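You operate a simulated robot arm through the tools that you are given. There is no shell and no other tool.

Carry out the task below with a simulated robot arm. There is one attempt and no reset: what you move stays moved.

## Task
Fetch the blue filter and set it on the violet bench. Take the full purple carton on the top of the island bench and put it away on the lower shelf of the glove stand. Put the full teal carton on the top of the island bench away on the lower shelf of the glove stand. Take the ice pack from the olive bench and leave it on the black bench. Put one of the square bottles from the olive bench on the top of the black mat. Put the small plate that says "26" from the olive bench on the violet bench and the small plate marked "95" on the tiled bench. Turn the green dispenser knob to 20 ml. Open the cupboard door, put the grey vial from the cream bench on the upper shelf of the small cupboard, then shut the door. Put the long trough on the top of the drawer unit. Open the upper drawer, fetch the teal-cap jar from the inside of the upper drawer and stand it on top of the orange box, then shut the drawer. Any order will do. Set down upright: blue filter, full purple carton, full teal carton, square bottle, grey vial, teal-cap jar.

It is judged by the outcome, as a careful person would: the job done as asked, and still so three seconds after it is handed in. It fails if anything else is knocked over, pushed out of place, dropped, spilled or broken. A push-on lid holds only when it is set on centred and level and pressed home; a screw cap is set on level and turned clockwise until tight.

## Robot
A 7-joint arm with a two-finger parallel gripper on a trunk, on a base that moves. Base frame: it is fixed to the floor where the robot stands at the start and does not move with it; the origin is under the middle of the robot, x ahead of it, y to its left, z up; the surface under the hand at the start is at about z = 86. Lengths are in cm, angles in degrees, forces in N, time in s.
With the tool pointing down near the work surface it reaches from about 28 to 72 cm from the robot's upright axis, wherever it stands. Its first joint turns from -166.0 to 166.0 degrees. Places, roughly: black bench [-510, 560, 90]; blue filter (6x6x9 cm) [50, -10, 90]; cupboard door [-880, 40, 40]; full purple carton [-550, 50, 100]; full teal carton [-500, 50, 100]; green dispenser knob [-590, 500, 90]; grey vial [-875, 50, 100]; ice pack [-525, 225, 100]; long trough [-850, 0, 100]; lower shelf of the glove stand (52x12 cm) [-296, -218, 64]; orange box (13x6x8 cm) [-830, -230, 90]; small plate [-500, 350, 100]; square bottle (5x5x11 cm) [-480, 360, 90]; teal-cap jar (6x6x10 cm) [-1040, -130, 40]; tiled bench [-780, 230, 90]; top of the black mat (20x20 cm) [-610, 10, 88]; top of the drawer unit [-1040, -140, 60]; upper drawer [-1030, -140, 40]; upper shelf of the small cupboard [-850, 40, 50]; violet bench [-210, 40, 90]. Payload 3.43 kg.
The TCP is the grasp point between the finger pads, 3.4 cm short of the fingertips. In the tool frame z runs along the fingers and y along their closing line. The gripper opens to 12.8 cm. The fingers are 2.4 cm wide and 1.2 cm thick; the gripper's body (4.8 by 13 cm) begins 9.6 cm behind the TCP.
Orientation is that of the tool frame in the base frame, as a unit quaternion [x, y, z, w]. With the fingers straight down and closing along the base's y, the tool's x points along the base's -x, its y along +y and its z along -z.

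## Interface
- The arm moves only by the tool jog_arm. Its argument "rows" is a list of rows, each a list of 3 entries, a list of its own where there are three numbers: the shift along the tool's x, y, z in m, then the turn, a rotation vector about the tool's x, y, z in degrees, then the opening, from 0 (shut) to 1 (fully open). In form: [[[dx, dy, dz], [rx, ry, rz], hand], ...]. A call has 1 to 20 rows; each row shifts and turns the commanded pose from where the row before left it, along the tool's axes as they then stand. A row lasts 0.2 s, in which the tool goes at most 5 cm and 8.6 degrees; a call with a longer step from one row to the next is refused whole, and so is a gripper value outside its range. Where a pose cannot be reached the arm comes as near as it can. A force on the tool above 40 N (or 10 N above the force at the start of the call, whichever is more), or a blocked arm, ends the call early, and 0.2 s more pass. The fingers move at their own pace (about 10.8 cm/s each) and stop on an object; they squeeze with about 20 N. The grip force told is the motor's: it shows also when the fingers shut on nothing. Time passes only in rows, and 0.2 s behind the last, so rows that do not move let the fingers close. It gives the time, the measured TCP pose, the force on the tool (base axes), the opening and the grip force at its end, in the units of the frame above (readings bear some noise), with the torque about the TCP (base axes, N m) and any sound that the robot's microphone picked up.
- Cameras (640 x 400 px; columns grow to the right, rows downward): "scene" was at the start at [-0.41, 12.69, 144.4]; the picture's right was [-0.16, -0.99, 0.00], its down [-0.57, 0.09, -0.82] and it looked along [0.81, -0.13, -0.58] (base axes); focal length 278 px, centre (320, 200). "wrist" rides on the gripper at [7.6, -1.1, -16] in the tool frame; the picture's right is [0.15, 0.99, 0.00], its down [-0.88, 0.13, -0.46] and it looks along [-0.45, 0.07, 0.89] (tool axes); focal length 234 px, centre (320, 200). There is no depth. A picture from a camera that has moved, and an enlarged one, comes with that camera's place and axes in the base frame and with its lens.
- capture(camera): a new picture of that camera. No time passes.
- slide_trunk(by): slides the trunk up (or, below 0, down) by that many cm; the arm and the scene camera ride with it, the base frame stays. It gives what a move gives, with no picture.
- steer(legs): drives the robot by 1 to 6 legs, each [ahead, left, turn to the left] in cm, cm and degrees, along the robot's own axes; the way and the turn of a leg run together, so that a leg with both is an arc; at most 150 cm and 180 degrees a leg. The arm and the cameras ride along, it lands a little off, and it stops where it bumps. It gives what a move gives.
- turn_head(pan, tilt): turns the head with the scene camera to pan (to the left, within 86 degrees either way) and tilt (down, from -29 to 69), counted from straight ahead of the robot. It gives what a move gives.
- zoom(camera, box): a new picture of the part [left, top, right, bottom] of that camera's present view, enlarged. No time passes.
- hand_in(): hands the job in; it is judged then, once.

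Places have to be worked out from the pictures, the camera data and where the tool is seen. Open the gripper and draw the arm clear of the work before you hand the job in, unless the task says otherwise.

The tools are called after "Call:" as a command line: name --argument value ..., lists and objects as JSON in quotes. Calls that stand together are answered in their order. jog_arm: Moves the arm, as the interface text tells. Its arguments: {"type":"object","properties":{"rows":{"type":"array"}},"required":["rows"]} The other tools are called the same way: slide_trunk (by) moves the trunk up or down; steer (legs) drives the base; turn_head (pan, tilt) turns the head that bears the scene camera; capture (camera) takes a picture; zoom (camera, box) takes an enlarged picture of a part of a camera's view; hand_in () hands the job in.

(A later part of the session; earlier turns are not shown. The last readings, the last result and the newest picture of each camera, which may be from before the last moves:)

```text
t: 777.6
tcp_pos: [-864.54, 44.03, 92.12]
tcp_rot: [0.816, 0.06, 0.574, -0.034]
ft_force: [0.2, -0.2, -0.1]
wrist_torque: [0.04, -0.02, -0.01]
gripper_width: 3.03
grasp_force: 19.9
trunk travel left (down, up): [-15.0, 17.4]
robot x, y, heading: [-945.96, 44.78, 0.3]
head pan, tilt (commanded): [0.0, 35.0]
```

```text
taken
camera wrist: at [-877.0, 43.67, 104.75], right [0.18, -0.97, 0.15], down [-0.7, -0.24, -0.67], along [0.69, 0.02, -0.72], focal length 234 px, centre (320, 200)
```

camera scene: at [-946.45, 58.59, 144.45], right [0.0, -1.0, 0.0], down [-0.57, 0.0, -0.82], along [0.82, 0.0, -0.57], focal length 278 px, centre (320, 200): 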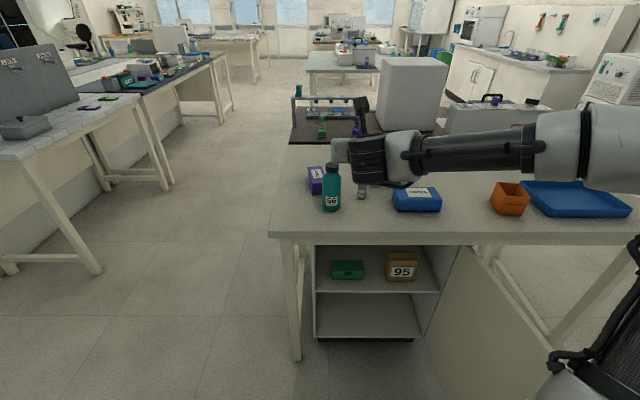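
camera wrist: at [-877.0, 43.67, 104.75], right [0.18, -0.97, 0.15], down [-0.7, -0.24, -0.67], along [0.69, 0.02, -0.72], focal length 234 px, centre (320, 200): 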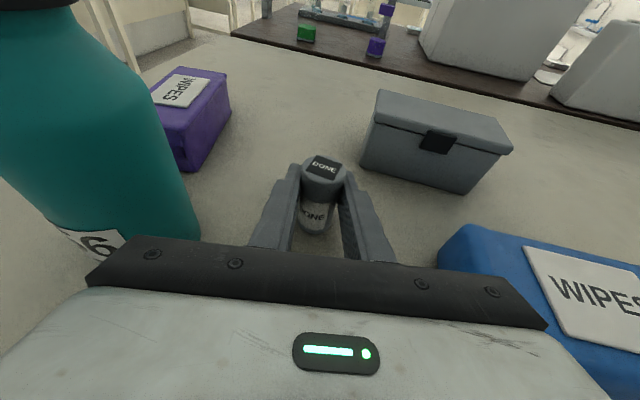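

The vial is gripped (3.0 cm). I lift it, undo the yaw, pull the arm in, then back the base away from the bench.

Call:
jog_arm --rows '[[[0.0094, 0, -0.0034], [0, 0, 0], 0.0], [[0.0282, 0, -0.0102], [0, 0, 0], 0.0], [[0.0376, 0, -0.0136], [0, 0, 0], 0.0], [[0.0376, 0, -0.0136], [0, 0, 0], 0.0], [[0, 0, 0], [-3.5, 0, 1.27], 0.0], [[0, 0, 0], [-3.5, 0, 1.27], 0.0], [[-0.0136, 0, -0.0376], [0, 0, 0], 0.0], [[-0.0136, 0, -0.0376], [0, 0, 0], 0.0], [[-0.0136, 0, -0.0376], [0, 0, 0], 0.0], [[-0.0136, 0, -0.0376], [0, 0, 0], 0.0], [[-0.0136, 0, -0.0376], [0, 0, 0], 0.0]]'

Call:
capture --camera "wrist"

Call:
steer --legs '[[-30, 2, 0]]'

Call:
capture --camera "scene"

```text
t: 780.0
tcp_pos: [-884.72, 44.23, 103.88]
tcp_rot: [0.818, 0.007, 0.575, 0.003]
ft_force: [0.5, 0.1, -1.2]
wrist_torque: [0.0, -0.03, -0.01]
gripper_width: 3.0
grasp_force: 19.6
trunk travel left (down, up): [-15.0, 17.4]
robot x, y, heading: [-946.13, 44.63, 0.1]
head pan, tilt (commanded): [0.0, 35.0]
```

```text
taken
camera wrist: at [-897.1, 45.41, 116.53], right [0.06, -0.99, 0.15], down [-0.72, -0.14, -0.67], along [0.69, -0.07, -0.72], focal length 234 px, centre (320, 200)
```

wrist: 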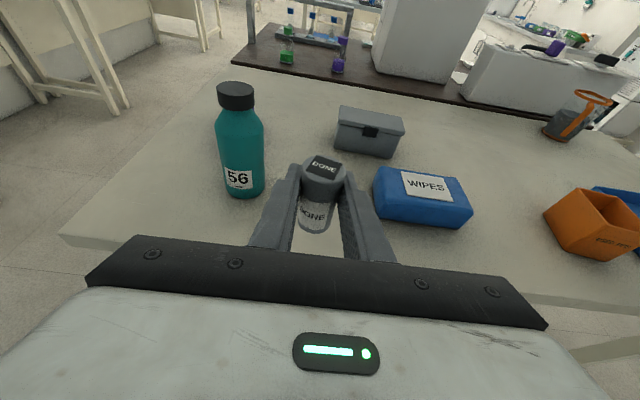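

```text
t: 782.0
tcp_pos: [-914.74, 46.11, 103.89]
tcp_rot: [0.818, 0.007, 0.575, 0.004]
ft_force: [0.4, 0.6, -0.7]
wrist_torque: [0.01, 0.03, 0.0]
gripper_width: 2.98
grasp_force: 20.2
trunk travel left (down, up): [-15.0, 17.4]
robot x, y, heading: [-976.28, 46.08, 0.3]
head pan, tilt (commanded): [0.0, 35.0]
```

```text
taken
camera scene: at [-976.49, 60.44, 144.45], right [0.01, -1.0, 0.0], down [-0.57, 0.0, -0.82], along [0.82, 0.0, -0.57], focal length 278 px, centre (320, 200)
```

scene: 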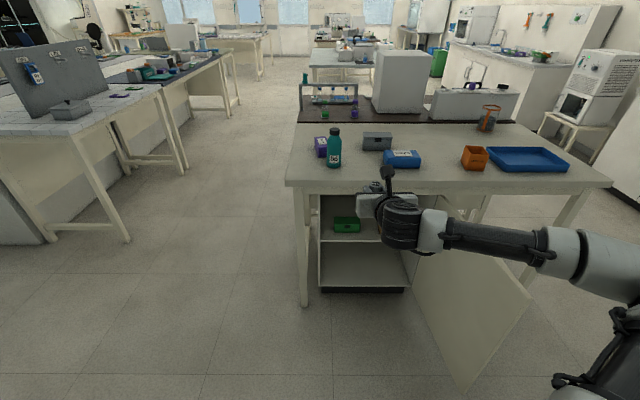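

The vial is held upright. I lower the trunk and bring the hand down to shelf height and across to the gap's line, still outside the cupboard.

Call:
slide_trunk --by -15

Call:
jog_arm --rows '[[[-0.0376, 0.012, 0.0137], [0, 0, 0], 0.0], [[-0.0376, 0.012, 0.0137], [0, 0, 0], 0.0], [[-0.0376, 0.012, 0.0137], [0, 0, 0], 0.0], [[-0.0376, 0.012, 0.0137], [0, 0, 0], 0.0], [[-0.0376, 0.012, 0.0137], [0, 0, 0], 0.0], [[-0.0376, 0.012, 0.0137], [0, 0, 0], 0.0], [[-0.0376, 0.012, 0.0137], [0, 0, 0], 0.0], [[-0.0376, 0.012, 0.0137], [0, 0, 0], 0.0]]'

Call:
capture --camera "scene"

Call:
capture --camera "wrist"

```text
t: 783.8
tcp_pos: [-914.65, 46.1, 89.02]
tcp_rot: [0.817, 0.007, 0.577, 0.003]
ft_force: [1.0, 0.2, -0.2]
wrist_torque: [-0.02, -0.02, 0.03]
gripper_width: 3.01
grasp_force: 19.4
trunk travel left (down, up): [0.0, 32.4]
robot x, y, heading: [-976.25, 46.74, 0.1]
head pan, tilt (commanded): [0.0, 35.0]
```

```text
t: 785.6
tcp_pos: [-914.4, 36.05, 57.07]
tcp_rot: [0.817, 0.007, 0.576, 0.004]
ft_force: [0.4, 0.0, -0.2]
wrist_torque: [0.01, 0.01, 0.03]
gripper_width: 2.99
grasp_force: 19.9
trunk travel left (down, up): [0.0, 32.4]
robot x, y, heading: [-975.96, 46.01, 0.5]
head pan, tilt (commanded): [0.0, 35.0]
```

```text
taken
camera scene: at [-976.52, 60.43, 129.45], right [0.01, -1.0, 0.0], down [-0.57, 0.0, -0.82], along [0.82, 0.0, -0.57], focal length 278 px, centre (320, 200)
```

scene: 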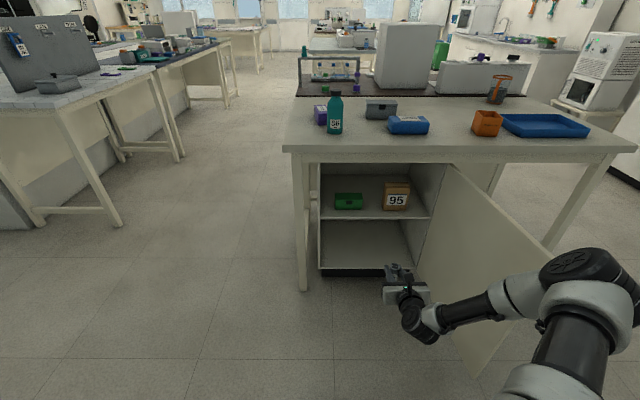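

```text
taken
camera wrist: at [-926.82, 37.22, 69.66], right [0.06, -0.99, 0.15], down [-0.72, -0.15, -0.67], along [0.69, -0.07, -0.72], focal length 234 px, centre (320, 200)
```

wrist: 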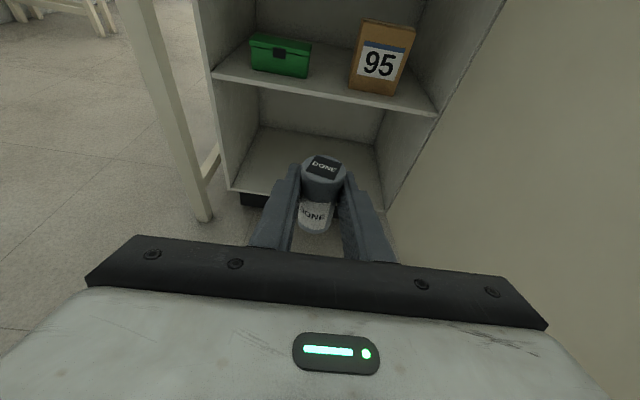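

I zoom in on the shelf from both cameras to measure the gap between the boxes.

Call:
zoom --camera "wrist" --box '[190, 0, 460, 150]'

Call:
zoom --camera "scene" --box '[300, 150, 460, 260]'

```text
2.37 times, centred on (325, 75) of wrist
camera zoom: at [-926.82, 37.22, 69.66], right [0.06, -0.99, 0.15], down [-0.72, -0.15, -0.67], along [0.69, -0.07, -0.72], focal length 555 px, centre (308, 496)
```

zoom: 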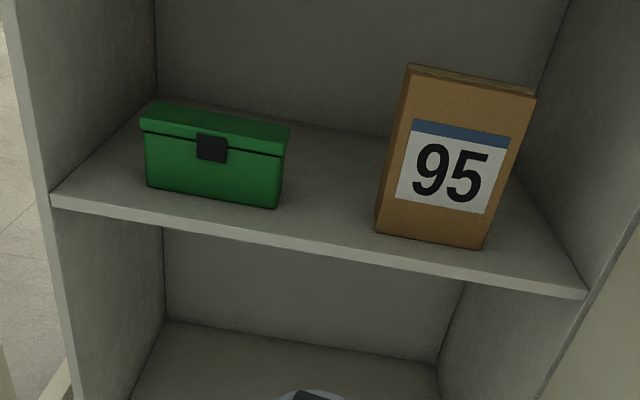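

```text
3.64 times, centred on (380, 205) of scene
camera zoom: at [-976.52, 60.43, 129.45], right [0.01, -1.0, 0.0], down [-0.57, 0.0, -0.82], along [0.82, 0.0, -0.57], focal length 1013 px, centre (102, 182)
```

zoom: 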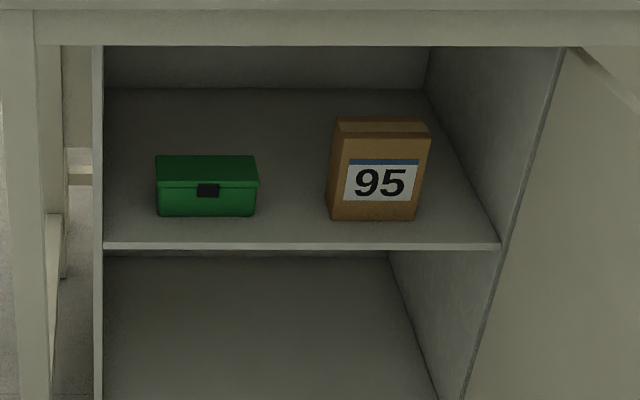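

The shelf's front edge is at x≈-873, z≈48; the gap between the boxes runs y 30.2 to 40.2. I align to y=35.2 and drive in most of the way, then check.

Call:
jog_arm --rows '[[[-0.014, 0.008, 0.005], [0, 0, 0], 0.0]]'

Call:
steer --legs '[[30, 0, -0.3]]'

Call:
capture --camera "scene"

Call:
capture --camera "wrist"

```text
t: 786.0
tcp_pos: [-914.31, 35.15, 56.74]
tcp_rot: [0.819, 0.007, 0.574, 0.003]
ft_force: [-0.6, -0.4, -0.5]
wrist_torque: [0.01, -0.03, 0.02]
gripper_width: 3.01
grasp_force: 20.1
out of reach, approached as far as the arm can: row 1
trunk travel left (down, up): [0.0, 32.4]
robot x, y, heading: [-975.81, 46.41, 0.1]
head pan, tilt (commanded): [0.0, 35.0]
```

```text
t: 788.0
tcp_pos: [-884.37, 34.98, 56.61]
tcp_rot: [0.818, 0.006, 0.575, 0.004]
ft_force: [0.0, 0.7, -0.6]
wrist_torque: [0.03, -0.03, -0.05]
gripper_width: 3.02
grasp_force: 19.4
trunk travel left (down, up): [0.0, 32.4]
robot x, y, heading: [-945.99, 46.55, 0.2]
head pan, tilt (commanded): [0.0, 35.0]
```

```text
taken
camera scene: at [-946.47, 60.55, 129.45], right [0.0, -1.0, 0.0], down [-0.57, 0.0, -0.82], along [0.82, 0.0, -0.57], focal length 278 px, centre (320, 200)
```

scene: 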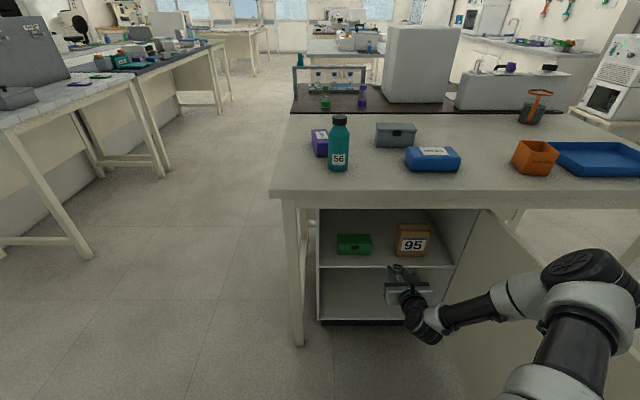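

```text
taken
camera wrist: at [-896.81, 36.32, 69.33], right [0.05, -0.99, 0.15], down [-0.73, -0.14, -0.67], along [0.68, -0.07, -0.73], focal length 234 px, centre (320, 200)
```

wrist: 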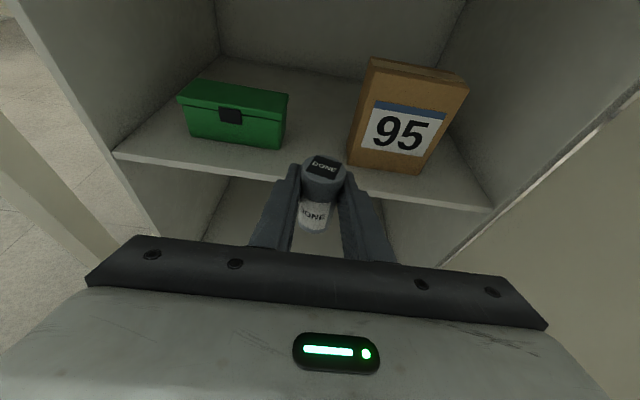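

The arm is near its reach limit at this height, so I pull it in 7 cm and let the base come closer, shifting 0.4 cm left to centre on the gap.

Call:
jog_arm --rows '[[[-0.012, -0.004, -0.033], [0, 0, 0], 0.0], [[-0.012, 0, -0.033], [0, 0, 0], 0.0]]'

Call:
steer --legs '[[14, 0, 0]]'

Call:
capture --camera "scene"

Call:
capture --camera "wrist"

```text
t: 788.6
tcp_pos: [-891.19, 35.32, 57.81]
tcp_rot: [0.819, 0.005, 0.574, 0.005]
ft_force: [0.3, -0.6, -1.3]
wrist_torque: [0.02, -0.01, 0.01]
gripper_width: 2.99
grasp_force: 19.8
out of reach, approached as far as the arm can: row 1, 2
trunk travel left (down, up): [0.0, 32.4]
robot x, y, heading: [-946.17, 46.65, 0.0]
head pan, tilt (commanded): [0.0, 35.0]
```

```text
t: 790.0
tcp_pos: [-877.31, 35.47, 57.87]
tcp_rot: [0.819, 0.007, 0.574, 0.003]
ft_force: [0.2, -0.3, -0.4]
wrist_torque: [0.03, -0.01, 0.01]
gripper_width: 2.98
grasp_force: 19.8
trunk travel left (down, up): [0.0, 32.4]
robot x, y, heading: [-932.23, 46.56, 0.4]
head pan, tilt (commanded): [0.0, 35.0]
```

```text
taken
camera scene: at [-932.63, 60.58, 129.45], right [0.0, -1.0, 0.0], down [-0.57, 0.0, -0.82], along [0.82, 0.0, -0.57], focal length 278 px, centre (320, 200)
```

scene: 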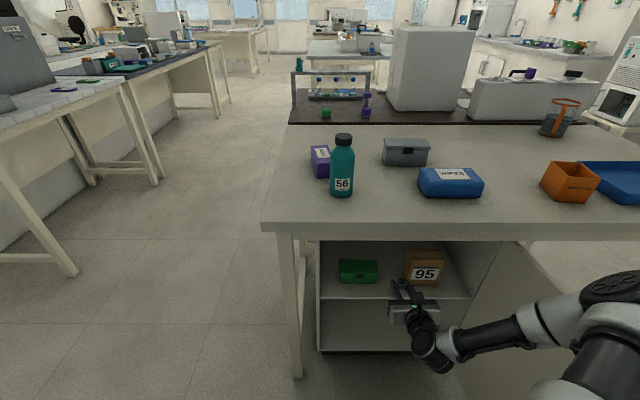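

```text
taken
camera wrist: at [-889.63, 36.76, 70.46], right [0.06, -0.99, 0.15], down [-0.73, -0.14, -0.67], along [0.68, -0.07, -0.73], focal length 234 px, centre (320, 200)
```

wrist: 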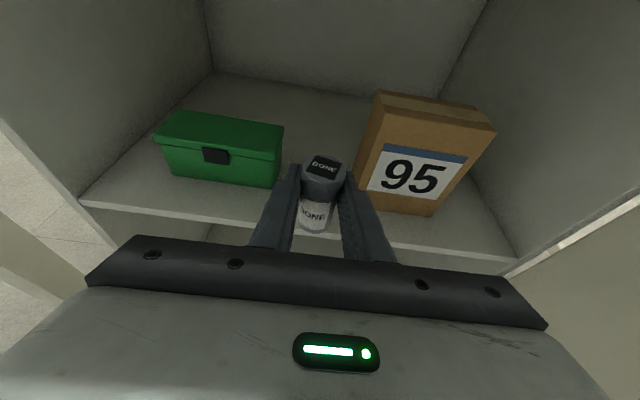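

Centred on the gap. I drive the last 9 cm in and then lower toward the shelf.

Call:
steer --legs '[[8.8, 0, 0]]'

Call:
jog_arm --rows '[[[-0.0188, 0, 0.0068], [0, 0, 0], 0.0]]'

Call:
capture --camera "scene"

Call:
capture --camera "wrist"

```text
t: 791.1
tcp_pos: [-868.53, 35.58, 57.78]
tcp_rot: [0.819, 0.007, 0.574, 0.003]
ft_force: [0.1, 0.4, -0.5]
wrist_torque: [-0.03, 0.01, 0.02]
gripper_width: 3.01
grasp_force: 20.1
trunk travel left (down, up): [0.0, 32.4]
robot x, y, heading: [-923.63, 46.17, 0.3]
head pan, tilt (commanded): [0.0, 35.0]
```

```text
t: 791.5
tcp_pos: [-868.47, 35.54, 57.76]
tcp_rot: [0.819, 0.007, 0.573, 0.004]
ft_force: [0.7, -0.2, 0.1]
wrist_torque: [-0.02, 0.0, -0.01]
gripper_width: 3.0
grasp_force: 20.2
out of reach, approached as far as the arm can: row 1
trunk travel left (down, up): [0.0, 32.4]
robot x, y, heading: [-923.35, 46.53, 0.4]
head pan, tilt (commanded): [0.0, 35.0]
```

```text
taken
camera scene: at [-923.91, 60.62, 129.45], right [0.0, -1.0, 0.0], down [-0.57, 0.0, -0.82], along [0.82, 0.0, -0.57], focal length 278 px, centre (320, 200)
```

scene: 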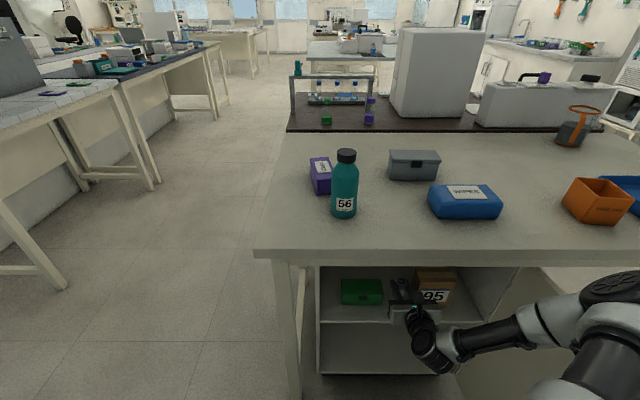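

```text
taken
camera wrist: at [-880.91, 36.8, 70.45], right [0.06, -0.99, 0.15], down [-0.73, -0.14, -0.67], along [0.68, -0.07, -0.73], focal length 234 px, centre (320, 200)
```

wrist: 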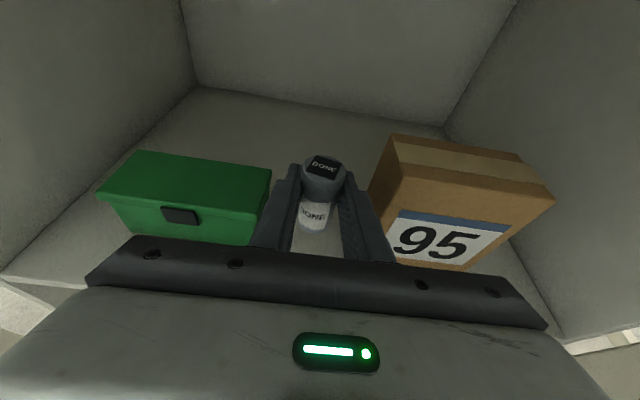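

The arm cannot go lower in this wrist pose (a joint limit): the vial is still 6 cm above the shelf. I'll back out, set the vial back on the bench and regrasp it with the unflipped wrist at 45°, which reached lower before.

Call:
steer --legs '[[-42, 0, 0]]'

Call:
slide_trunk --by 15

Call:
jog_arm --rows '[[[0.0376, 0, -0.0137], [0, 0, 0], 0.0], [[0.0376, 0, -0.0137], [0, 0, 0], 0.0], [[0.0376, 0, -0.0137], [0, 0, 0], 0.0], [[0.0376, 0, -0.0137], [0, 0, 0], 0.0], [[0.0376, 0, -0.0137], [0, 0, 0], 0.0], [[0.0376, 0, -0.0137], [0, 0, 0], 0.0], [[0.0376, 0, -0.0137], [0, 0, 0], 0.0], [[0.0188, -0.04, -0.0068], [0, 0, 0], 0.0], [[0, -0.04, 0], [0, 0, 0], 0.0]]'

Call:
capture --camera "scene"

Call:
capture --camera "wrist"

```text
t: 794.1
tcp_pos: [-910.66, 35.26, 57.82]
tcp_rot: [0.819, 0.004, 0.574, 0.005]
ft_force: [-0.9, -0.4, -0.6]
wrist_torque: [-0.02, 0.02, -0.02]
gripper_width: 3.01
grasp_force: 19.9
trunk travel left (down, up): [0.0, 32.4]
robot x, y, heading: [-965.49, 46.58, -0.0]
head pan, tilt (commanded): [0.0, 35.0]
```

```text
t: 795.8
tcp_pos: [-910.8, 35.31, 72.87]
tcp_rot: [0.819, 0.004, 0.574, 0.005]
ft_force: [-0.4, 0.1, -0.4]
wrist_torque: [-0.03, 0.01, -0.02]
gripper_width: 2.99
grasp_force: 19.9
trunk travel left (down, up): [-15.0, 17.4]
robot x, y, heading: [-965.53, 46.49, 0.2]
head pan, tilt (commanded): [0.0, 35.0]
```

```text
t: 797.8
tcp_pos: [-910.82, 43.62, 102.67]
tcp_rot: [0.819, 0.005, 0.574, 0.004]
ft_force: [-0.7, -0.2, -0.7]
wrist_torque: [0.01, 0.0, 0.01]
gripper_width: 3.01
grasp_force: 19.8
trunk travel left (down, up): [-15.0, 17.4]
robot x, y, heading: [-965.48, 46.84, -0.1]
head pan, tilt (commanded): [0.0, 35.0]
```

```text
taken
camera scene: at [-966.03, 60.54, 144.45], right [0.0, -1.0, 0.0], down [-0.57, 0.0, -0.82], along [0.82, 0.0, -0.57], focal length 278 px, centre (320, 200)
```

scene: 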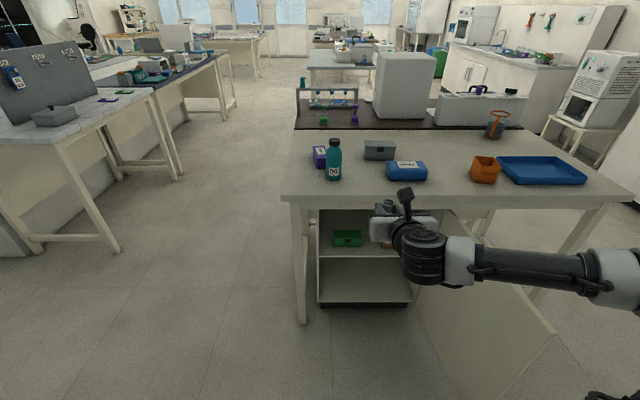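

```text
taken
camera wrist: at [-923.11, 44.86, 115.34], right [0.05, -0.99, 0.15], down [-0.73, -0.14, -0.67], along [0.68, -0.07, -0.73], focal length 234 px, centre (320, 200)
```

wrist: 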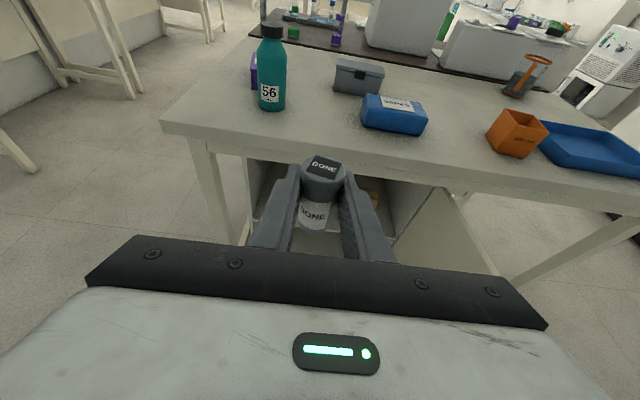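

I put the vial back on the bench in the free spot near where it stood.

Call:
steer --legs '[[35, 0, 0]]'

Call:
jog_arm --rows '[[[0.0137, 0, 0.0376], [0, 0, 0], 0.0], [[0.0137, 0, 0.0376], [0, 0, 0], 0.0], [[-0.0282, 0, 0.0103], [0, 0, 0], 0.0], [[-0.0282, 0, 0.0103], [0, 0, 0], 0.0], [[-0.0188, 0, 0.0068], [0, 0, 0], 0.0]]'

Call:
capture --camera "wrist"

Call:
zoom --camera "scene" --box '[290, 140, 450, 270]'

```text
t: 800.1
tcp_pos: [-875.48, 43.63, 102.73]
tcp_rot: [0.819, 0.006, 0.574, 0.004]
ft_force: [-0.2, -0.6, -0.7]
wrist_torque: [0.01, 0.02, 0.0]
gripper_width: 3.02
grasp_force: 19.7
trunk travel left (down, up): [-15.0, 17.4]
robot x, y, heading: [-930.63, 46.6, 0.1]
head pan, tilt (commanded): [0.0, 35.0]
```

```text
t: 801.3
tcp_pos: [-867.41, 43.5, 94.64]
tcp_rot: [0.819, 0.005, 0.573, 0.004]
ft_force: [-0.3, -0.6, -1.0]
wrist_torque: [0.01, 0.01, 0.0]
gripper_width: 3.02
grasp_force: 20.5
trunk travel left (down, up): [-15.0, 17.4]
robot x, y, heading: [-930.24, 46.47, 0.1]
head pan, tilt (commanded): [0.0, 35.0]
```

```text
taken
camera wrist: at [-879.84, 44.82, 107.3], right [0.05, -0.99, 0.15], down [-0.73, -0.14, -0.67], along [0.68, -0.07, -0.73], focal length 234 px, centre (320, 200)
```

wrist: 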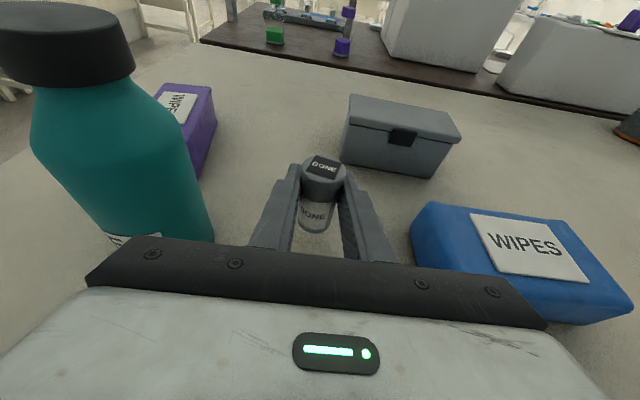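

```text
3.08 times, centred on (370, 205) of scene
camera zoom: at [-930.77, 60.54, 144.45], right [0.0, -1.0, 0.0], down [-0.57, 0.0, -0.82], along [0.82, 0.0, -0.57], focal length 857 px, centre (166, 185)
```

zoom: 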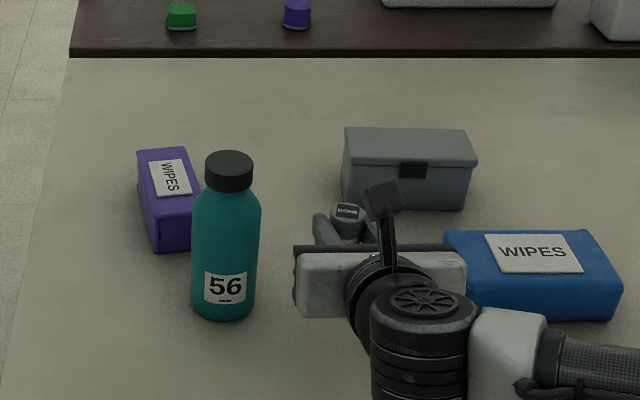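

Clear of the bottle and the wipes. I lower to contact.

Call:
jog_arm --rows '[[[-0.0141, 0, 0.0051], [0, 0, 0], 0.0], [[-0.0056, 0, 0.0021], [0, 0, 0], 0.0]]'

Call:
jog_arm --rows '[[[-0.0028, 0, 0.001], [0, 0, 0], 0.0]]'

Call:
jog_arm --rows '[[[-0.0028, 0, 0.001], [0, 0, 0], 0.0]]'

```text
t: 801.9
tcp_pos: [-867.4, 43.43, 92.48]
tcp_rot: [0.819, 0.005, 0.574, 0.004]
ft_force: [-0.7, -0.3, -1.0]
wrist_torque: [0.0, -0.01, 0.01]
gripper_width: 3.02
grasp_force: 20.4
trunk travel left (down, up): [-15.0, 17.4]
robot x, y, heading: [-930.94, 46.2, -0.1]
head pan, tilt (commanded): [0.0, 35.0]
```

```text
t: 802.3
tcp_pos: [-867.38, 43.43, 92.25]
tcp_rot: [0.819, 0.006, 0.574, 0.004]
ft_force: [0.1, -0.4, 0.3]
wrist_torque: [-0.02, 0.0, -0.01]
gripper_width: 3.0
grasp_force: 19.5
trunk travel left (down, up): [-15.0, 17.4]
robot x, y, heading: [-930.83, 46.52, 0.3]
head pan, tilt (commanded): [0.0, 35.0]
```

```text
t: 802.7
tcp_pos: [-867.51, 43.57, 92.11]
tcp_rot: [0.818, 0.006, 0.575, 0.005]
ft_force: [-0.8, -0.2, 7.8]
wrist_torque: [0.12, -0.05, -0.02]
gripper_width: 3.01
grasp_force: 19.9
trunk travel left (down, up): [-15.0, 17.4]
robot x, y, heading: [-930.37, 46.67, -0.2]
head pan, tilt (commanded): [0.0, 35.0]
```

The vial stands on the bench. I release it, withdraw along the tool axis, and raise the hand.

Call:
jog_arm --rows '[[[0, 0, 0], [0, 0, 0], 0.28], [[0, 0, 0], [0, 0, 0], 0.36], [[0, 0, 0], [0, 0, 0], 0.42], [[0, 0, -0.02], [0, 0, 0], 0.42], [[0, 0, -0.03], [0, 0, 0], 0.42], [[0, 0, -0.04], [0, 0, 0], 0.42], [[0.02, 0, -0.04], [0, 0, 0], 0.42], [[0.04, 0, -0.02], [0, 0, 0], 0.42], [[0.04, 0, -0.01], [0, 0, 0], 0.42], [[0.04, 0, -0.01], [0, 0, 0], 0.42]]'

Call:
capture --camera "wrist"

Call:
capture --camera "scene"

```text
t: 804.9
tcp_pos: [-877.07, 43.57, 110.97]
tcp_rot: [0.82, 0.006, 0.572, 0.004]
ft_force: [0.7, -0.2, -0.2]
wrist_torque: [-0.01, 0.0, 0.03]
gripper_width: 5.38
grasp_force: 0.0
out of reach, approached as far as the arm can: row 7, 8
trunk travel left (down, up): [-15.0, 17.4]
robot x, y, heading: [-930.54, 46.5, -0.1]
head pan, tilt (commanded): [0.0, 35.0]
```

```text
taken
camera wrist: at [-889.42, 44.81, 123.63], right [0.05, -0.99, 0.15], down [-0.73, -0.14, -0.67], along [0.68, -0.07, -0.73], focal length 234 px, centre (320, 200)
```

wrist: 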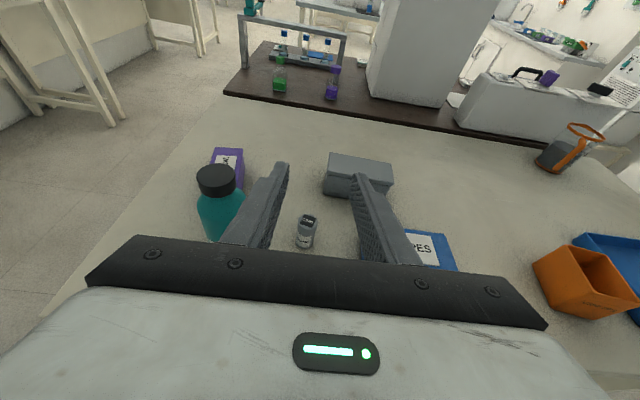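

```text
taken
camera scene: at [-930.76, 60.53, 144.44], right [0.0, -1.0, 0.0], down [-0.57, 0.0, -0.82], along [0.82, 0.0, -0.57], focal length 278 px, centre (320, 200)
```

scene: 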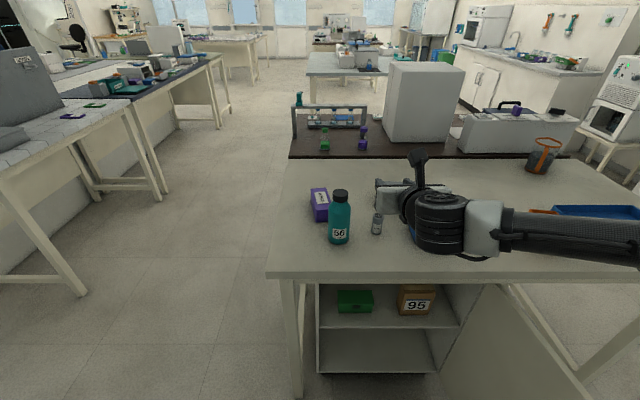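

The vial stands free at about (-867.5, 43.5). I back off, turn the tool down, flip the wrist back, and tilt it 45°.

Call:
steer --legs '[[-22, 0, 0]]'

Call:
jog_arm --rows '[[[0, 0, 0], [0, -7.8, 0], 0.45], [[0, 0, 0], [0, -7.8, 0], 0.45], [[0, 0, 0], [0, -7.8, 0], 0.45], [[0, 0, 0], [0, -7.8, 0], 0.45], [[0, 0, 0], [0, -7.8, 0], 0.45], [[0, 0, 0], [0, -7.8, 0], 0.45], [[0, 0, 0], [0, -7.8, 0], 0.45], [[0, 0, 0], [0, -7.8, 0], 0.45], [[0, 0, 0], [0, -7.6, 0], 0.45], [[0, 0, 0], [0, 0, -8.5], 0.45], [[0, 0, 0], [0, 0, -8.5], 0.45], [[0, 0, 0], [0, 0, -8.5], 0.45], [[0, 0, 0], [0, 0, -8.5], 0.45], [[0, 0, 0], [0, 0, -8.5], 0.45], [[0, 0, 0], [0, 0, -8.5], 0.45], [[0, 0, 0], [0, 0, -8.5], 0.45], [[0, 0, 0], [0, 0, -8.5], 0.45], [[0, 0, 0], [0, 0, -8.5], 0.45], [[0, 0, 0], [0, 0, -8.5], 0.45]]'

Call:
jog_arm --rows '[[[0, 0, 0], [0, 0, -8.5], 0.45], [[0, 0, 0], [0, 0, -8.5], 0.45], [[0, 0, 0], [0, 0, -8.5], 0.45], [[0, 0, 0], [0, 0, -8.5], 0.45], [[0, 0, 0], [0, 0, -8.5], 0.45], [[0, 0, 0], [0, 0, -8.5], 0.45], [[0, 0, 0], [0, 0, -8.5], 0.45], [[0, 0, 0], [0, 0, -8.5], 0.45], [[0, 0, 0], [0, 0, -8.5], 0.45], [[0, 0, 0], [0, 0, -8.5], 0.45], [[0, 0, 0], [0, 0, -8.5], 0.45], [[0, 0, 0], [0, 0, -2], 0.45], [[0, 0, 0], [0, -7.5, 0], 0.45], [[0, 0, 0], [0, -7.5, 0], 0.45], [[0, 0, 0], [0, -7.5, 0], 0.45], [[0, 0, 0], [0, -7.5, 0], 0.45], [[0, 0, 0], [0, -7.5, 0], 0.45], [[0, 0, 0], [0, -7.5, 0], 0.45]]'

Call:
capture --camera "wrist"

Call:
capture --camera "scene"

```text
t: 806.6
tcp_pos: [-898.98, 43.62, 110.85]
tcp_rot: [0.819, 0.006, 0.574, 0.004]
ft_force: [-0.5, -0.1, 0.1]
wrist_torque: [0.01, -0.02, 0.0]
gripper_width: 5.37
grasp_force: 0.1
trunk travel left (down, up): [-15.0, 17.4]
robot x, y, heading: [-952.51, 46.3, -0.1]
head pan, tilt (commanded): [0.0, 35.0]
```

```text
t: 810.6
tcp_pos: [-898.94, 43.48, 111.02]
tcp_rot: [0.735, 0.678, -0.005, 0.006]
ft_force: [0.2, 0.9, 0.0]
wrist_torque: [0.03, -0.04, 0.01]
gripper_width: 5.76
grasp_force: 0.0
trunk travel left (down, up): [-15.0, 17.4]
robot x, y, heading: [-952.44, 46.31, 0.1]
head pan, tilt (commanded): [0.0, 35.0]
```

```text
t: 814.4
tcp_pos: [-899.17, 43.43, 110.94]
tcp_rot: [-0.009, 0.924, -0.003, 0.383]
ft_force: [0.5, -1.5, -1.0]
wrist_torque: [-0.03, 0.0, 0.01]
gripper_width: 5.76
grasp_force: 0.0
trunk travel left (down, up): [-15.0, 17.4]
robot x, y, heading: [-952.59, 46.39, 0.0]
head pan, tilt (commanded): [0.0, 35.0]
```

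```text
taken
camera wrist: at [-915.67, 42.31, 116.99], right [-0.12, 0.99, -0.12], down [0.3, 0.15, 0.94], along [0.95, 0.07, -0.31], focal length 234 px, centre (320, 200)
```

wrist: 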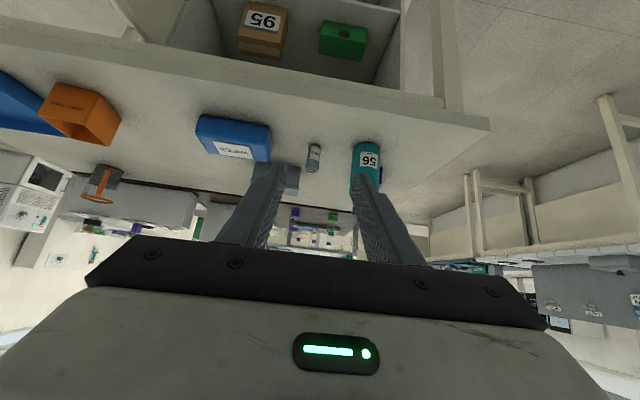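

```text
taken
camera scene: at [-952.78, 60.53, 144.45], right [0.0, -1.0, 0.0], down [-0.57, 0.0, -0.82], along [0.82, 0.0, -0.57], focal length 278 px, centre (320, 200)
```

scene: 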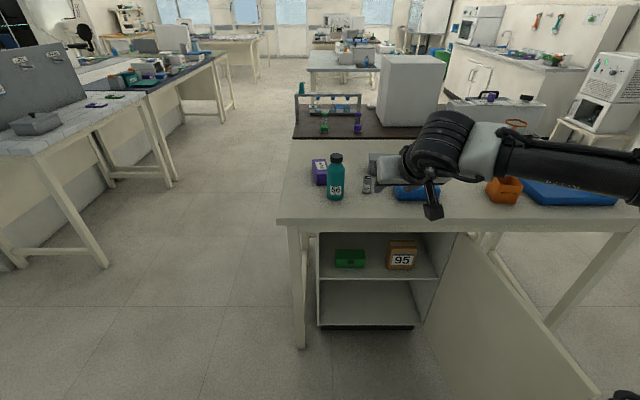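

The tool is at 45° with the normal wrist. I drive 14 cm forward and move to a point 10 cm before the vial.

Call:
steer --legs '[[14, 0, 0]]'

Call:
jog_arm --rows '[[[0, 0, 0.038], [0, 0, 0], 0.45], [[0, 0, 0.038], [0, 0, 0], 0.45], [[0, 0, 0.038], [0, 0, 0], 0.45], [[0, 0, 0.038], [0, 0, 0], 0.45]]'

Call:
capture --camera "wrist"

Call:
zoom --camera "scene" --box '[290, 140, 450, 260]'

```text
t: 815.7
tcp_pos: [-885.04, 43.77, 110.97]
tcp_rot: [-0.009, 0.924, -0.003, 0.382]
ft_force: [-0.4, -0.4, 0.6]
wrist_torque: [-0.01, 0.04, 0.04]
gripper_width: 5.78
grasp_force: 0.2
trunk travel left (down, up): [-15.0, 17.4]
robot x, y, heading: [-938.56, 46.35, 0.0]
head pan, tilt (commanded): [0.0, 35.0]
```

```text
t: 816.7
tcp_pos: [-874.42, 43.81, 100.12]
tcp_rot: [-0.01, 0.924, -0.003, 0.383]
ft_force: [0.3, 0.2, -0.1]
wrist_torque: [0.0, -0.01, 0.0]
gripper_width: 5.79
grasp_force: 0.1
trunk travel left (down, up): [-15.0, 17.4]
robot x, y, heading: [-938.38, 46.89, -0.0]
head pan, tilt (commanded): [0.0, 35.0]
```

```text
taken
camera wrist: at [-890.89, 42.45, 106.15], right [-0.12, 0.99, -0.12], down [0.3, 0.15, 0.94], along [0.95, 0.08, -0.31], focal length 234 px, centre (320, 200)
```

wrist: 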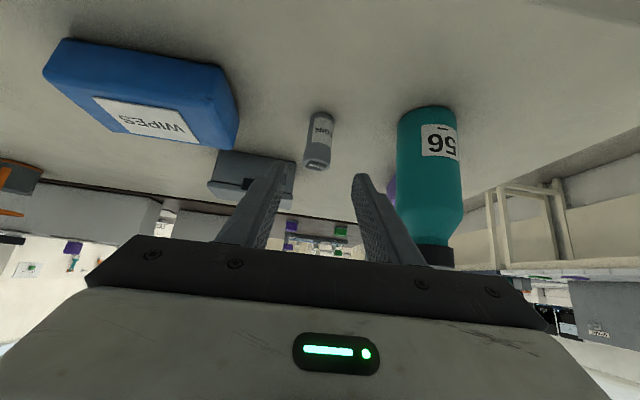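

```text
3.33 times, centred on (370, 200) of scene
camera zoom: at [-938.79, 60.55, 144.45], right [0.0, -1.0, 0.0], down [-0.57, 0.0, -0.82], along [0.82, 0.0, -0.57], focal length 928 px, centre (153, 200)
```

zoom: 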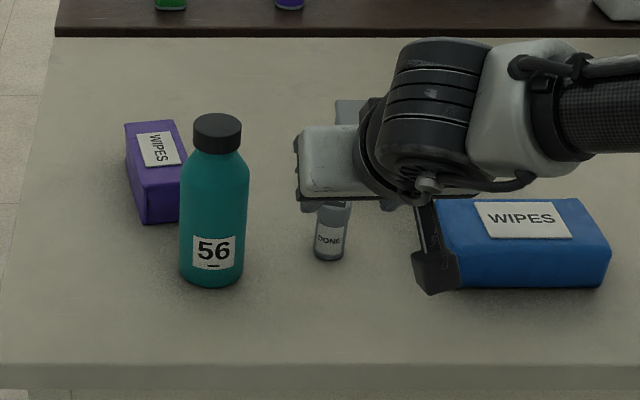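

The vial is lined up between the fingers. I advance 10 cm onto it and check before closing.

Call:
jog_arm --rows '[[[0, 0, 0.035], [0, 0, 0], 0.45], [[0, 0, 0.035], [0, 0, 0], 0.45], [[0, 0, 0.029], [0, 0, 0], 0.45]]'

Call:
capture --camera "wrist"

Call:
zoom --camera "scene" --box '[290, 140, 450, 260]'

```text
t: 817.5
tcp_pos: [-867.35, 43.81, 93.21]
tcp_rot: [-0.008, 0.924, -0.004, 0.383]
ft_force: [0.2, -0.2, 0.8]
wrist_torque: [0.0, 0.04, 0.0]
gripper_width: 5.76
grasp_force: 0.1
trunk travel left (down, up): [-15.0, 17.4]
robot x, y, heading: [-938.12, 46.71, -0.0]
head pan, tilt (commanded): [0.0, 35.0]
```

```text
taken
camera wrist: at [-883.9, 42.48, 99.17], right [-0.12, 0.99, -0.12], down [0.3, 0.15, 0.94], along [0.95, 0.08, -0.31], focal length 234 px, centre (320, 200)
```

wrist: 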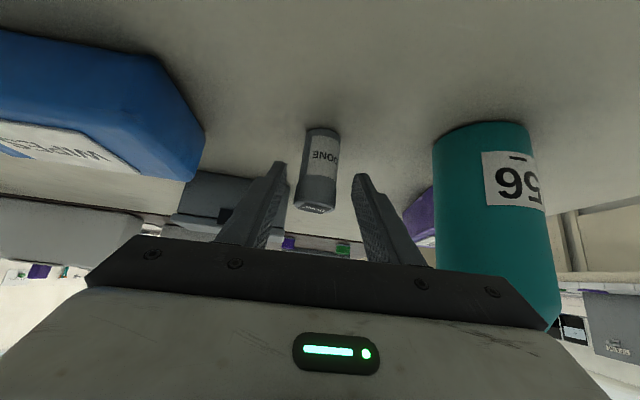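

```text
3.33 times, centred on (370, 200) of scene
camera zoom: at [-938.78, 60.55, 144.45], right [0.0, -1.0, 0.0], down [-0.57, 0.0, -0.82], along [0.82, 0.0, -0.57], focal length 928 px, centre (153, 200)
```

zoom: 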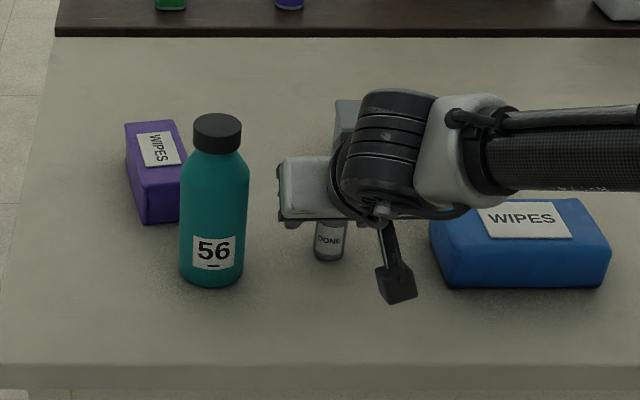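

The vial is right at the grasp point. I close and lift.

Call:
jog_arm --rows '[[[0, 0, 0], [0, 0, 0], 0.3], [[0, 0, 0], [0, 0, 0], 0.0], [[0, 0, 0], [0, 0, 0], 0.0], [[0, 0, 0], [0, 0, 0], 0.0]]'

Call:
jog_arm --rows '[[[-0.007, 0, -0.007], [0, 0, 0], 0.0], [[-0.02, 0, -0.02], [0, 0, 0], 0.0], [[-0.028, 0, -0.028], [0, 0, 0], 0.0], [[-0.028, 0, -0.028], [0, 0, 0], 0.0]]'

Call:
capture --camera "wrist"

Call:
zoom --camera "scene" --box '[290, 120, 450, 260]'

```text
t: 818.5
tcp_pos: [-867.36, 43.78, 93.06]
tcp_rot: [-0.009, 0.924, -0.004, 0.383]
ft_force: [1.5, 0.2, 0.7]
wrist_torque: [0.02, 0.01, -0.03]
gripper_width: 3.04
grasp_force: 19.7
trunk travel left (down, up): [-15.0, 17.4]
robot x, y, heading: [-938.75, 46.42, 0.3]
head pan, tilt (commanded): [0.0, 35.0]
```

```text
t: 819.5
tcp_pos: [-867.2, 43.83, 105.09]
tcp_rot: [-0.009, 0.924, -0.003, 0.382]
ft_force: [0.0, -0.6, -0.1]
wrist_torque: [0.03, 0.07, 0.02]
gripper_width: 3.05
grasp_force: 20.2
trunk travel left (down, up): [-15.0, 17.4]
robot x, y, heading: [-938.66, 46.53, 0.3]
head pan, tilt (commanded): [0.0, 35.0]
```

```text
taken
camera wrist: at [-883.85, 42.63, 110.99], right [-0.12, 0.99, -0.12], down [0.3, 0.15, 0.94], along [0.95, 0.07, -0.31], focal length 234 px, centre (320, 200)
```

wrist: 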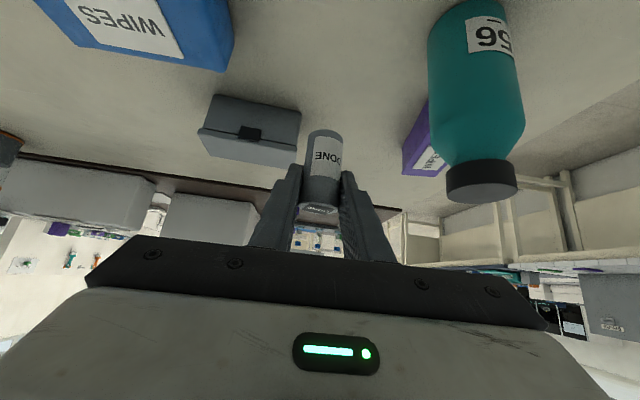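

```text
2.86 times, centred on (370, 190) of scene
camera zoom: at [-938.76, 60.54, 144.44], right [0.0, -1.0, 0.0], down [-0.57, 0.0, -0.82], along [0.82, 0.0, -0.57], focal length 796 px, centre (177, 229)
```

zoom: 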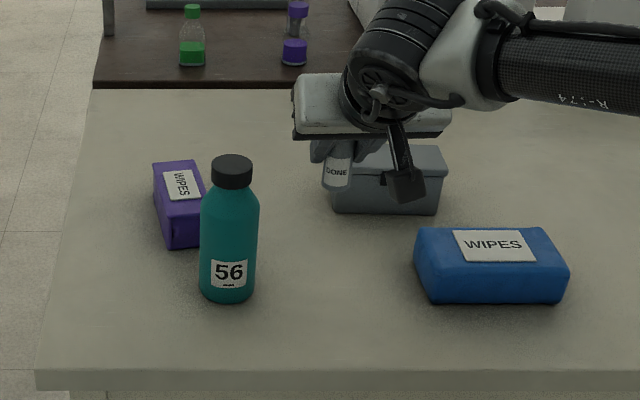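

The vial is held again, in the 45° pose. I back off, lower the trunk and bring the hand to shelf height in line with the gap.

Call:
steer --legs '[[-40, 0, 0]]'

Call:
slide_trunk --by -15

Call:
jog_arm --rows '[[[0.0397, -0.0093, 0.0121], [0, 0, 0], 0.0], [[0.0397, -0.0093, 0.0121], [0, 0, 0], 0.0], [[0.0397, -0.0093, 0.0121], [0, 0, 0], 0.0], [[0.0397, -0.0093, 0.0121], [0, 0, 0], 0.0], [[0.0397, -0.0093, 0.0121], [0, 0, 0], 0.0], [[0.0397, -0.0093, 0.0121], [0, 0, 0], 0.0], [[0.0397, -0.0093, 0.0121], [0, 0, 0], 0.0], [[0.0397, -0.0093, 0.0121], [0, 0, 0], 0.0], [[0.0397, -0.0093, 0.0121], [0, 0, 0], 0.0]]'

Call:
capture --camera "scene"

Call:
capture --camera "wrist"

```text
t: 822.0
tcp_pos: [-907.03, 43.98, 104.89]
tcp_rot: [-0.01, 0.924, -0.003, 0.383]
ft_force: [0.0, -0.8, -0.8]
wrist_torque: [0.01, 0.01, -0.02]
gripper_width: 3.01
grasp_force: 20.2
trunk travel left (down, up): [-15.0, 17.4]
robot x, y, heading: [-978.6, 46.36, 0.1]
head pan, tilt (commanded): [0.0, 35.0]
```

```text
t: 823.8
tcp_pos: [-906.97, 43.88, 89.93]
tcp_rot: [-0.01, 0.924, -0.003, 0.382]
ft_force: [-0.2, 0.3, -0.6]
wrist_torque: [0.0, 0.01, -0.03]
gripper_width: 3.03
grasp_force: 20.1
trunk travel left (down, up): [0.0, 32.4]
robot x, y, heading: [-978.46, 46.41, -0.0]
head pan, tilt (commanded): [0.0, 35.0]
```

```text
t: 825.8
tcp_pos: [-924.72, 34.86, 57.12]
tcp_rot: [-0.01, 0.924, -0.003, 0.382]
ft_force: [0.2, -1.1, -0.5]
wrist_torque: [-0.01, 0.0, -0.01]
gripper_width: 3.02
grasp_force: 20.3
trunk travel left (down, up): [0.0, 32.4]
robot x, y, heading: [-978.38, 45.91, -0.1]
head pan, tilt (commanded): [0.0, 35.0]
```

```text
taken
camera scene: at [-978.57, 60.47, 129.45], right [0.0, -1.0, 0.0], down [-0.57, 0.0, -0.82], along [0.82, 0.0, -0.57], focal length 278 px, centre (320, 200)
```

scene: 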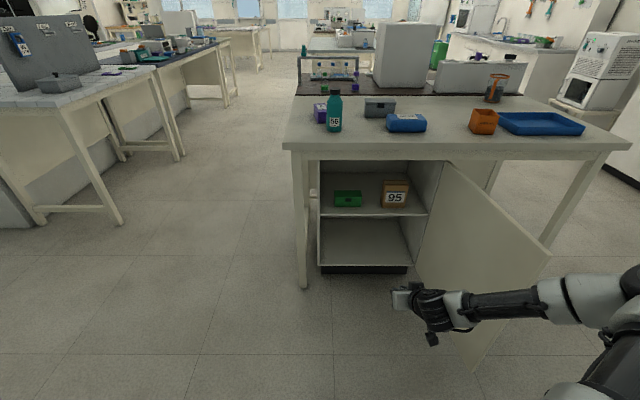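

```text
taken
camera wrist: at [-941.15, 33.54, 63.1], right [-0.12, 0.99, -0.12], down [0.3, 0.15, 0.94], along [0.95, 0.08, -0.31], focal length 234 px, centre (320, 200)
```

wrist: 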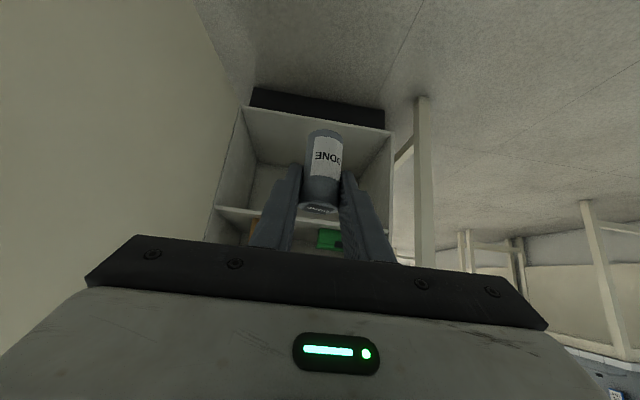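

Now aligned at y≈35; I nudge left half a centimetre and drive toward the shelf in steps.

Call:
jog_arm --rows '[[[0, 0.0045, 0], [0, 0, 0], 0.0]]'

Call:
steer --legs '[[41, 0, 0]]'

Call:
capture --camera "scene"

Call:
capture --camera "wrist"

```text
t: 826.1
tcp_pos: [-924.44, 35.28, 57.14]
tcp_rot: [-0.01, 0.924, -0.003, 0.383]
ft_force: [0.6, 0.1, -0.1]
wrist_torque: [0.02, 0.01, 0.03]
gripper_width: 2.99
grasp_force: 20.0
trunk travel left (down, up): [0.0, 32.4]
robot x, y, heading: [-978.15, 46.03, 0.2]
head pan, tilt (commanded): [0.0, 35.0]
```

```text
t: 828.7
tcp_pos: [-883.31, 35.46, 57.03]
tcp_rot: [-0.009, 0.924, -0.004, 0.383]
ft_force: [0.6, 0.4, -0.5]
wrist_torque: [-0.01, -0.02, 0.03]
gripper_width: 3.04
grasp_force: 19.6
trunk travel left (down, up): [0.0, 32.4]
robot x, y, heading: [-937.54, 46.81, 0.3]
head pan, tilt (commanded): [0.0, 35.0]
```

```text
taken
camera scene: at [-937.39, 60.61, 129.45], right [0.0, -1.0, 0.0], down [-0.57, 0.0, -0.82], along [0.82, 0.0, -0.57], focal length 278 px, centre (320, 200)
```

scene: 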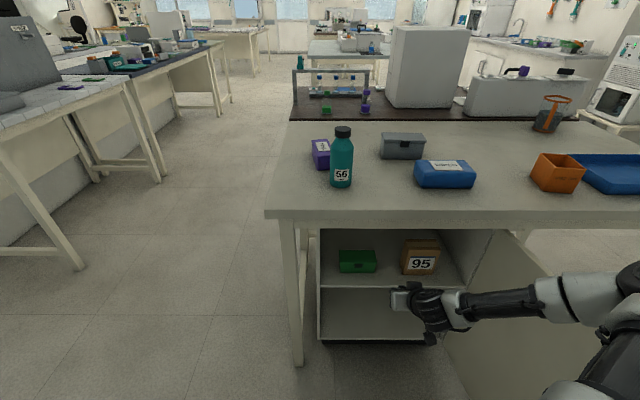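

```text
taken
camera wrist: at [-899.9, 34.19, 63.1], right [-0.12, 0.99, -0.12], down [0.3, 0.15, 0.94], along [0.95, 0.08, -0.31], focal length 234 px, centre (320, 200)
```

wrist: 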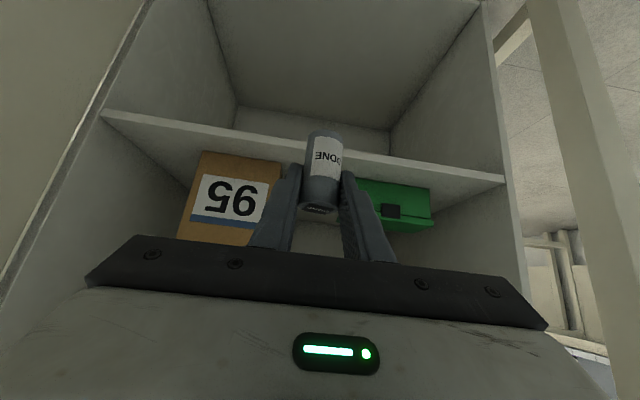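

The vial is centred on the gap (brown box's near edge at y≈30.8). I drive the remaining 14.5 cm in and lower step by step.

Call:
steer --legs '[[14.5, 0, 0]]'

Call:
jog_arm --rows '[[[0.0106, 0, 0.0106], [0, 0, 0], 0.0]]'

Call:
capture --camera "scene"

Call:
capture --camera "wrist"

```text
t: 830.0
tcp_pos: [-868.98, 35.61, 57.12]
tcp_rot: [-0.01, 0.923, -0.003, 0.383]
ft_force: [-0.5, -0.8, -0.9]
wrist_torque: [0.0, 0.0, -0.02]
gripper_width: 3.01
grasp_force: 20.0
trunk travel left (down, up): [0.0, 32.4]
robot x, y, heading: [-922.75, 46.92, 0.5]
head pan, tilt (commanded): [0.0, 35.0]
```

```text
t: 830.5
tcp_pos: [-868.89, 35.48, 55.69]
tcp_rot: [-0.01, 0.924, -0.002, 0.383]
ft_force: [-0.5, 0.0, -1.1]
wrist_torque: [0.01, -0.02, 0.02]
gripper_width: 3.03
grasp_force: 19.7
trunk travel left (down, up): [0.0, 32.4]
robot x, y, heading: [-922.53, 46.84, 0.3]
head pan, tilt (commanded): [0.0, 35.0]
```

```text
taken
camera scene: at [-923.01, 60.69, 129.45], right [0.0, -1.0, 0.0], down [-0.57, 0.0, -0.82], along [0.82, 0.0, -0.57], focal length 278 px, centre (320, 200)
```

scene: 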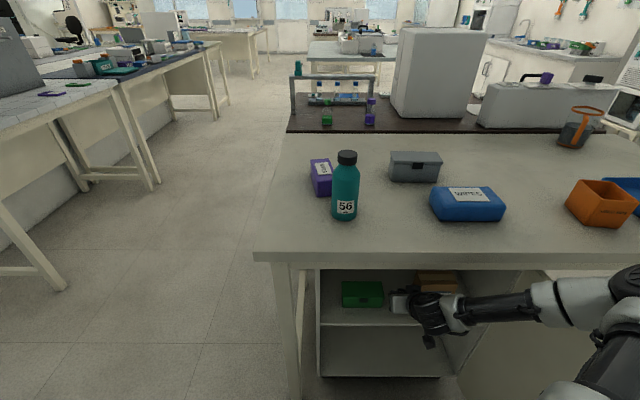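

```text
taken
camera wrist: at [-885.51, 34.22, 61.6], right [-0.12, 0.99, -0.12], down [0.3, 0.15, 0.94], along [0.95, 0.08, -0.31], focal length 234 px, centre (320, 200)
```

wrist: 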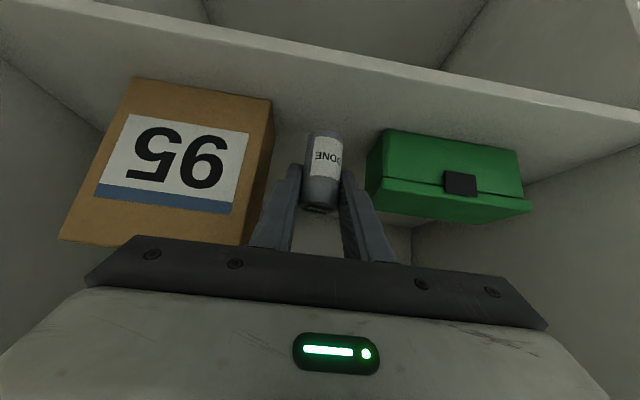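

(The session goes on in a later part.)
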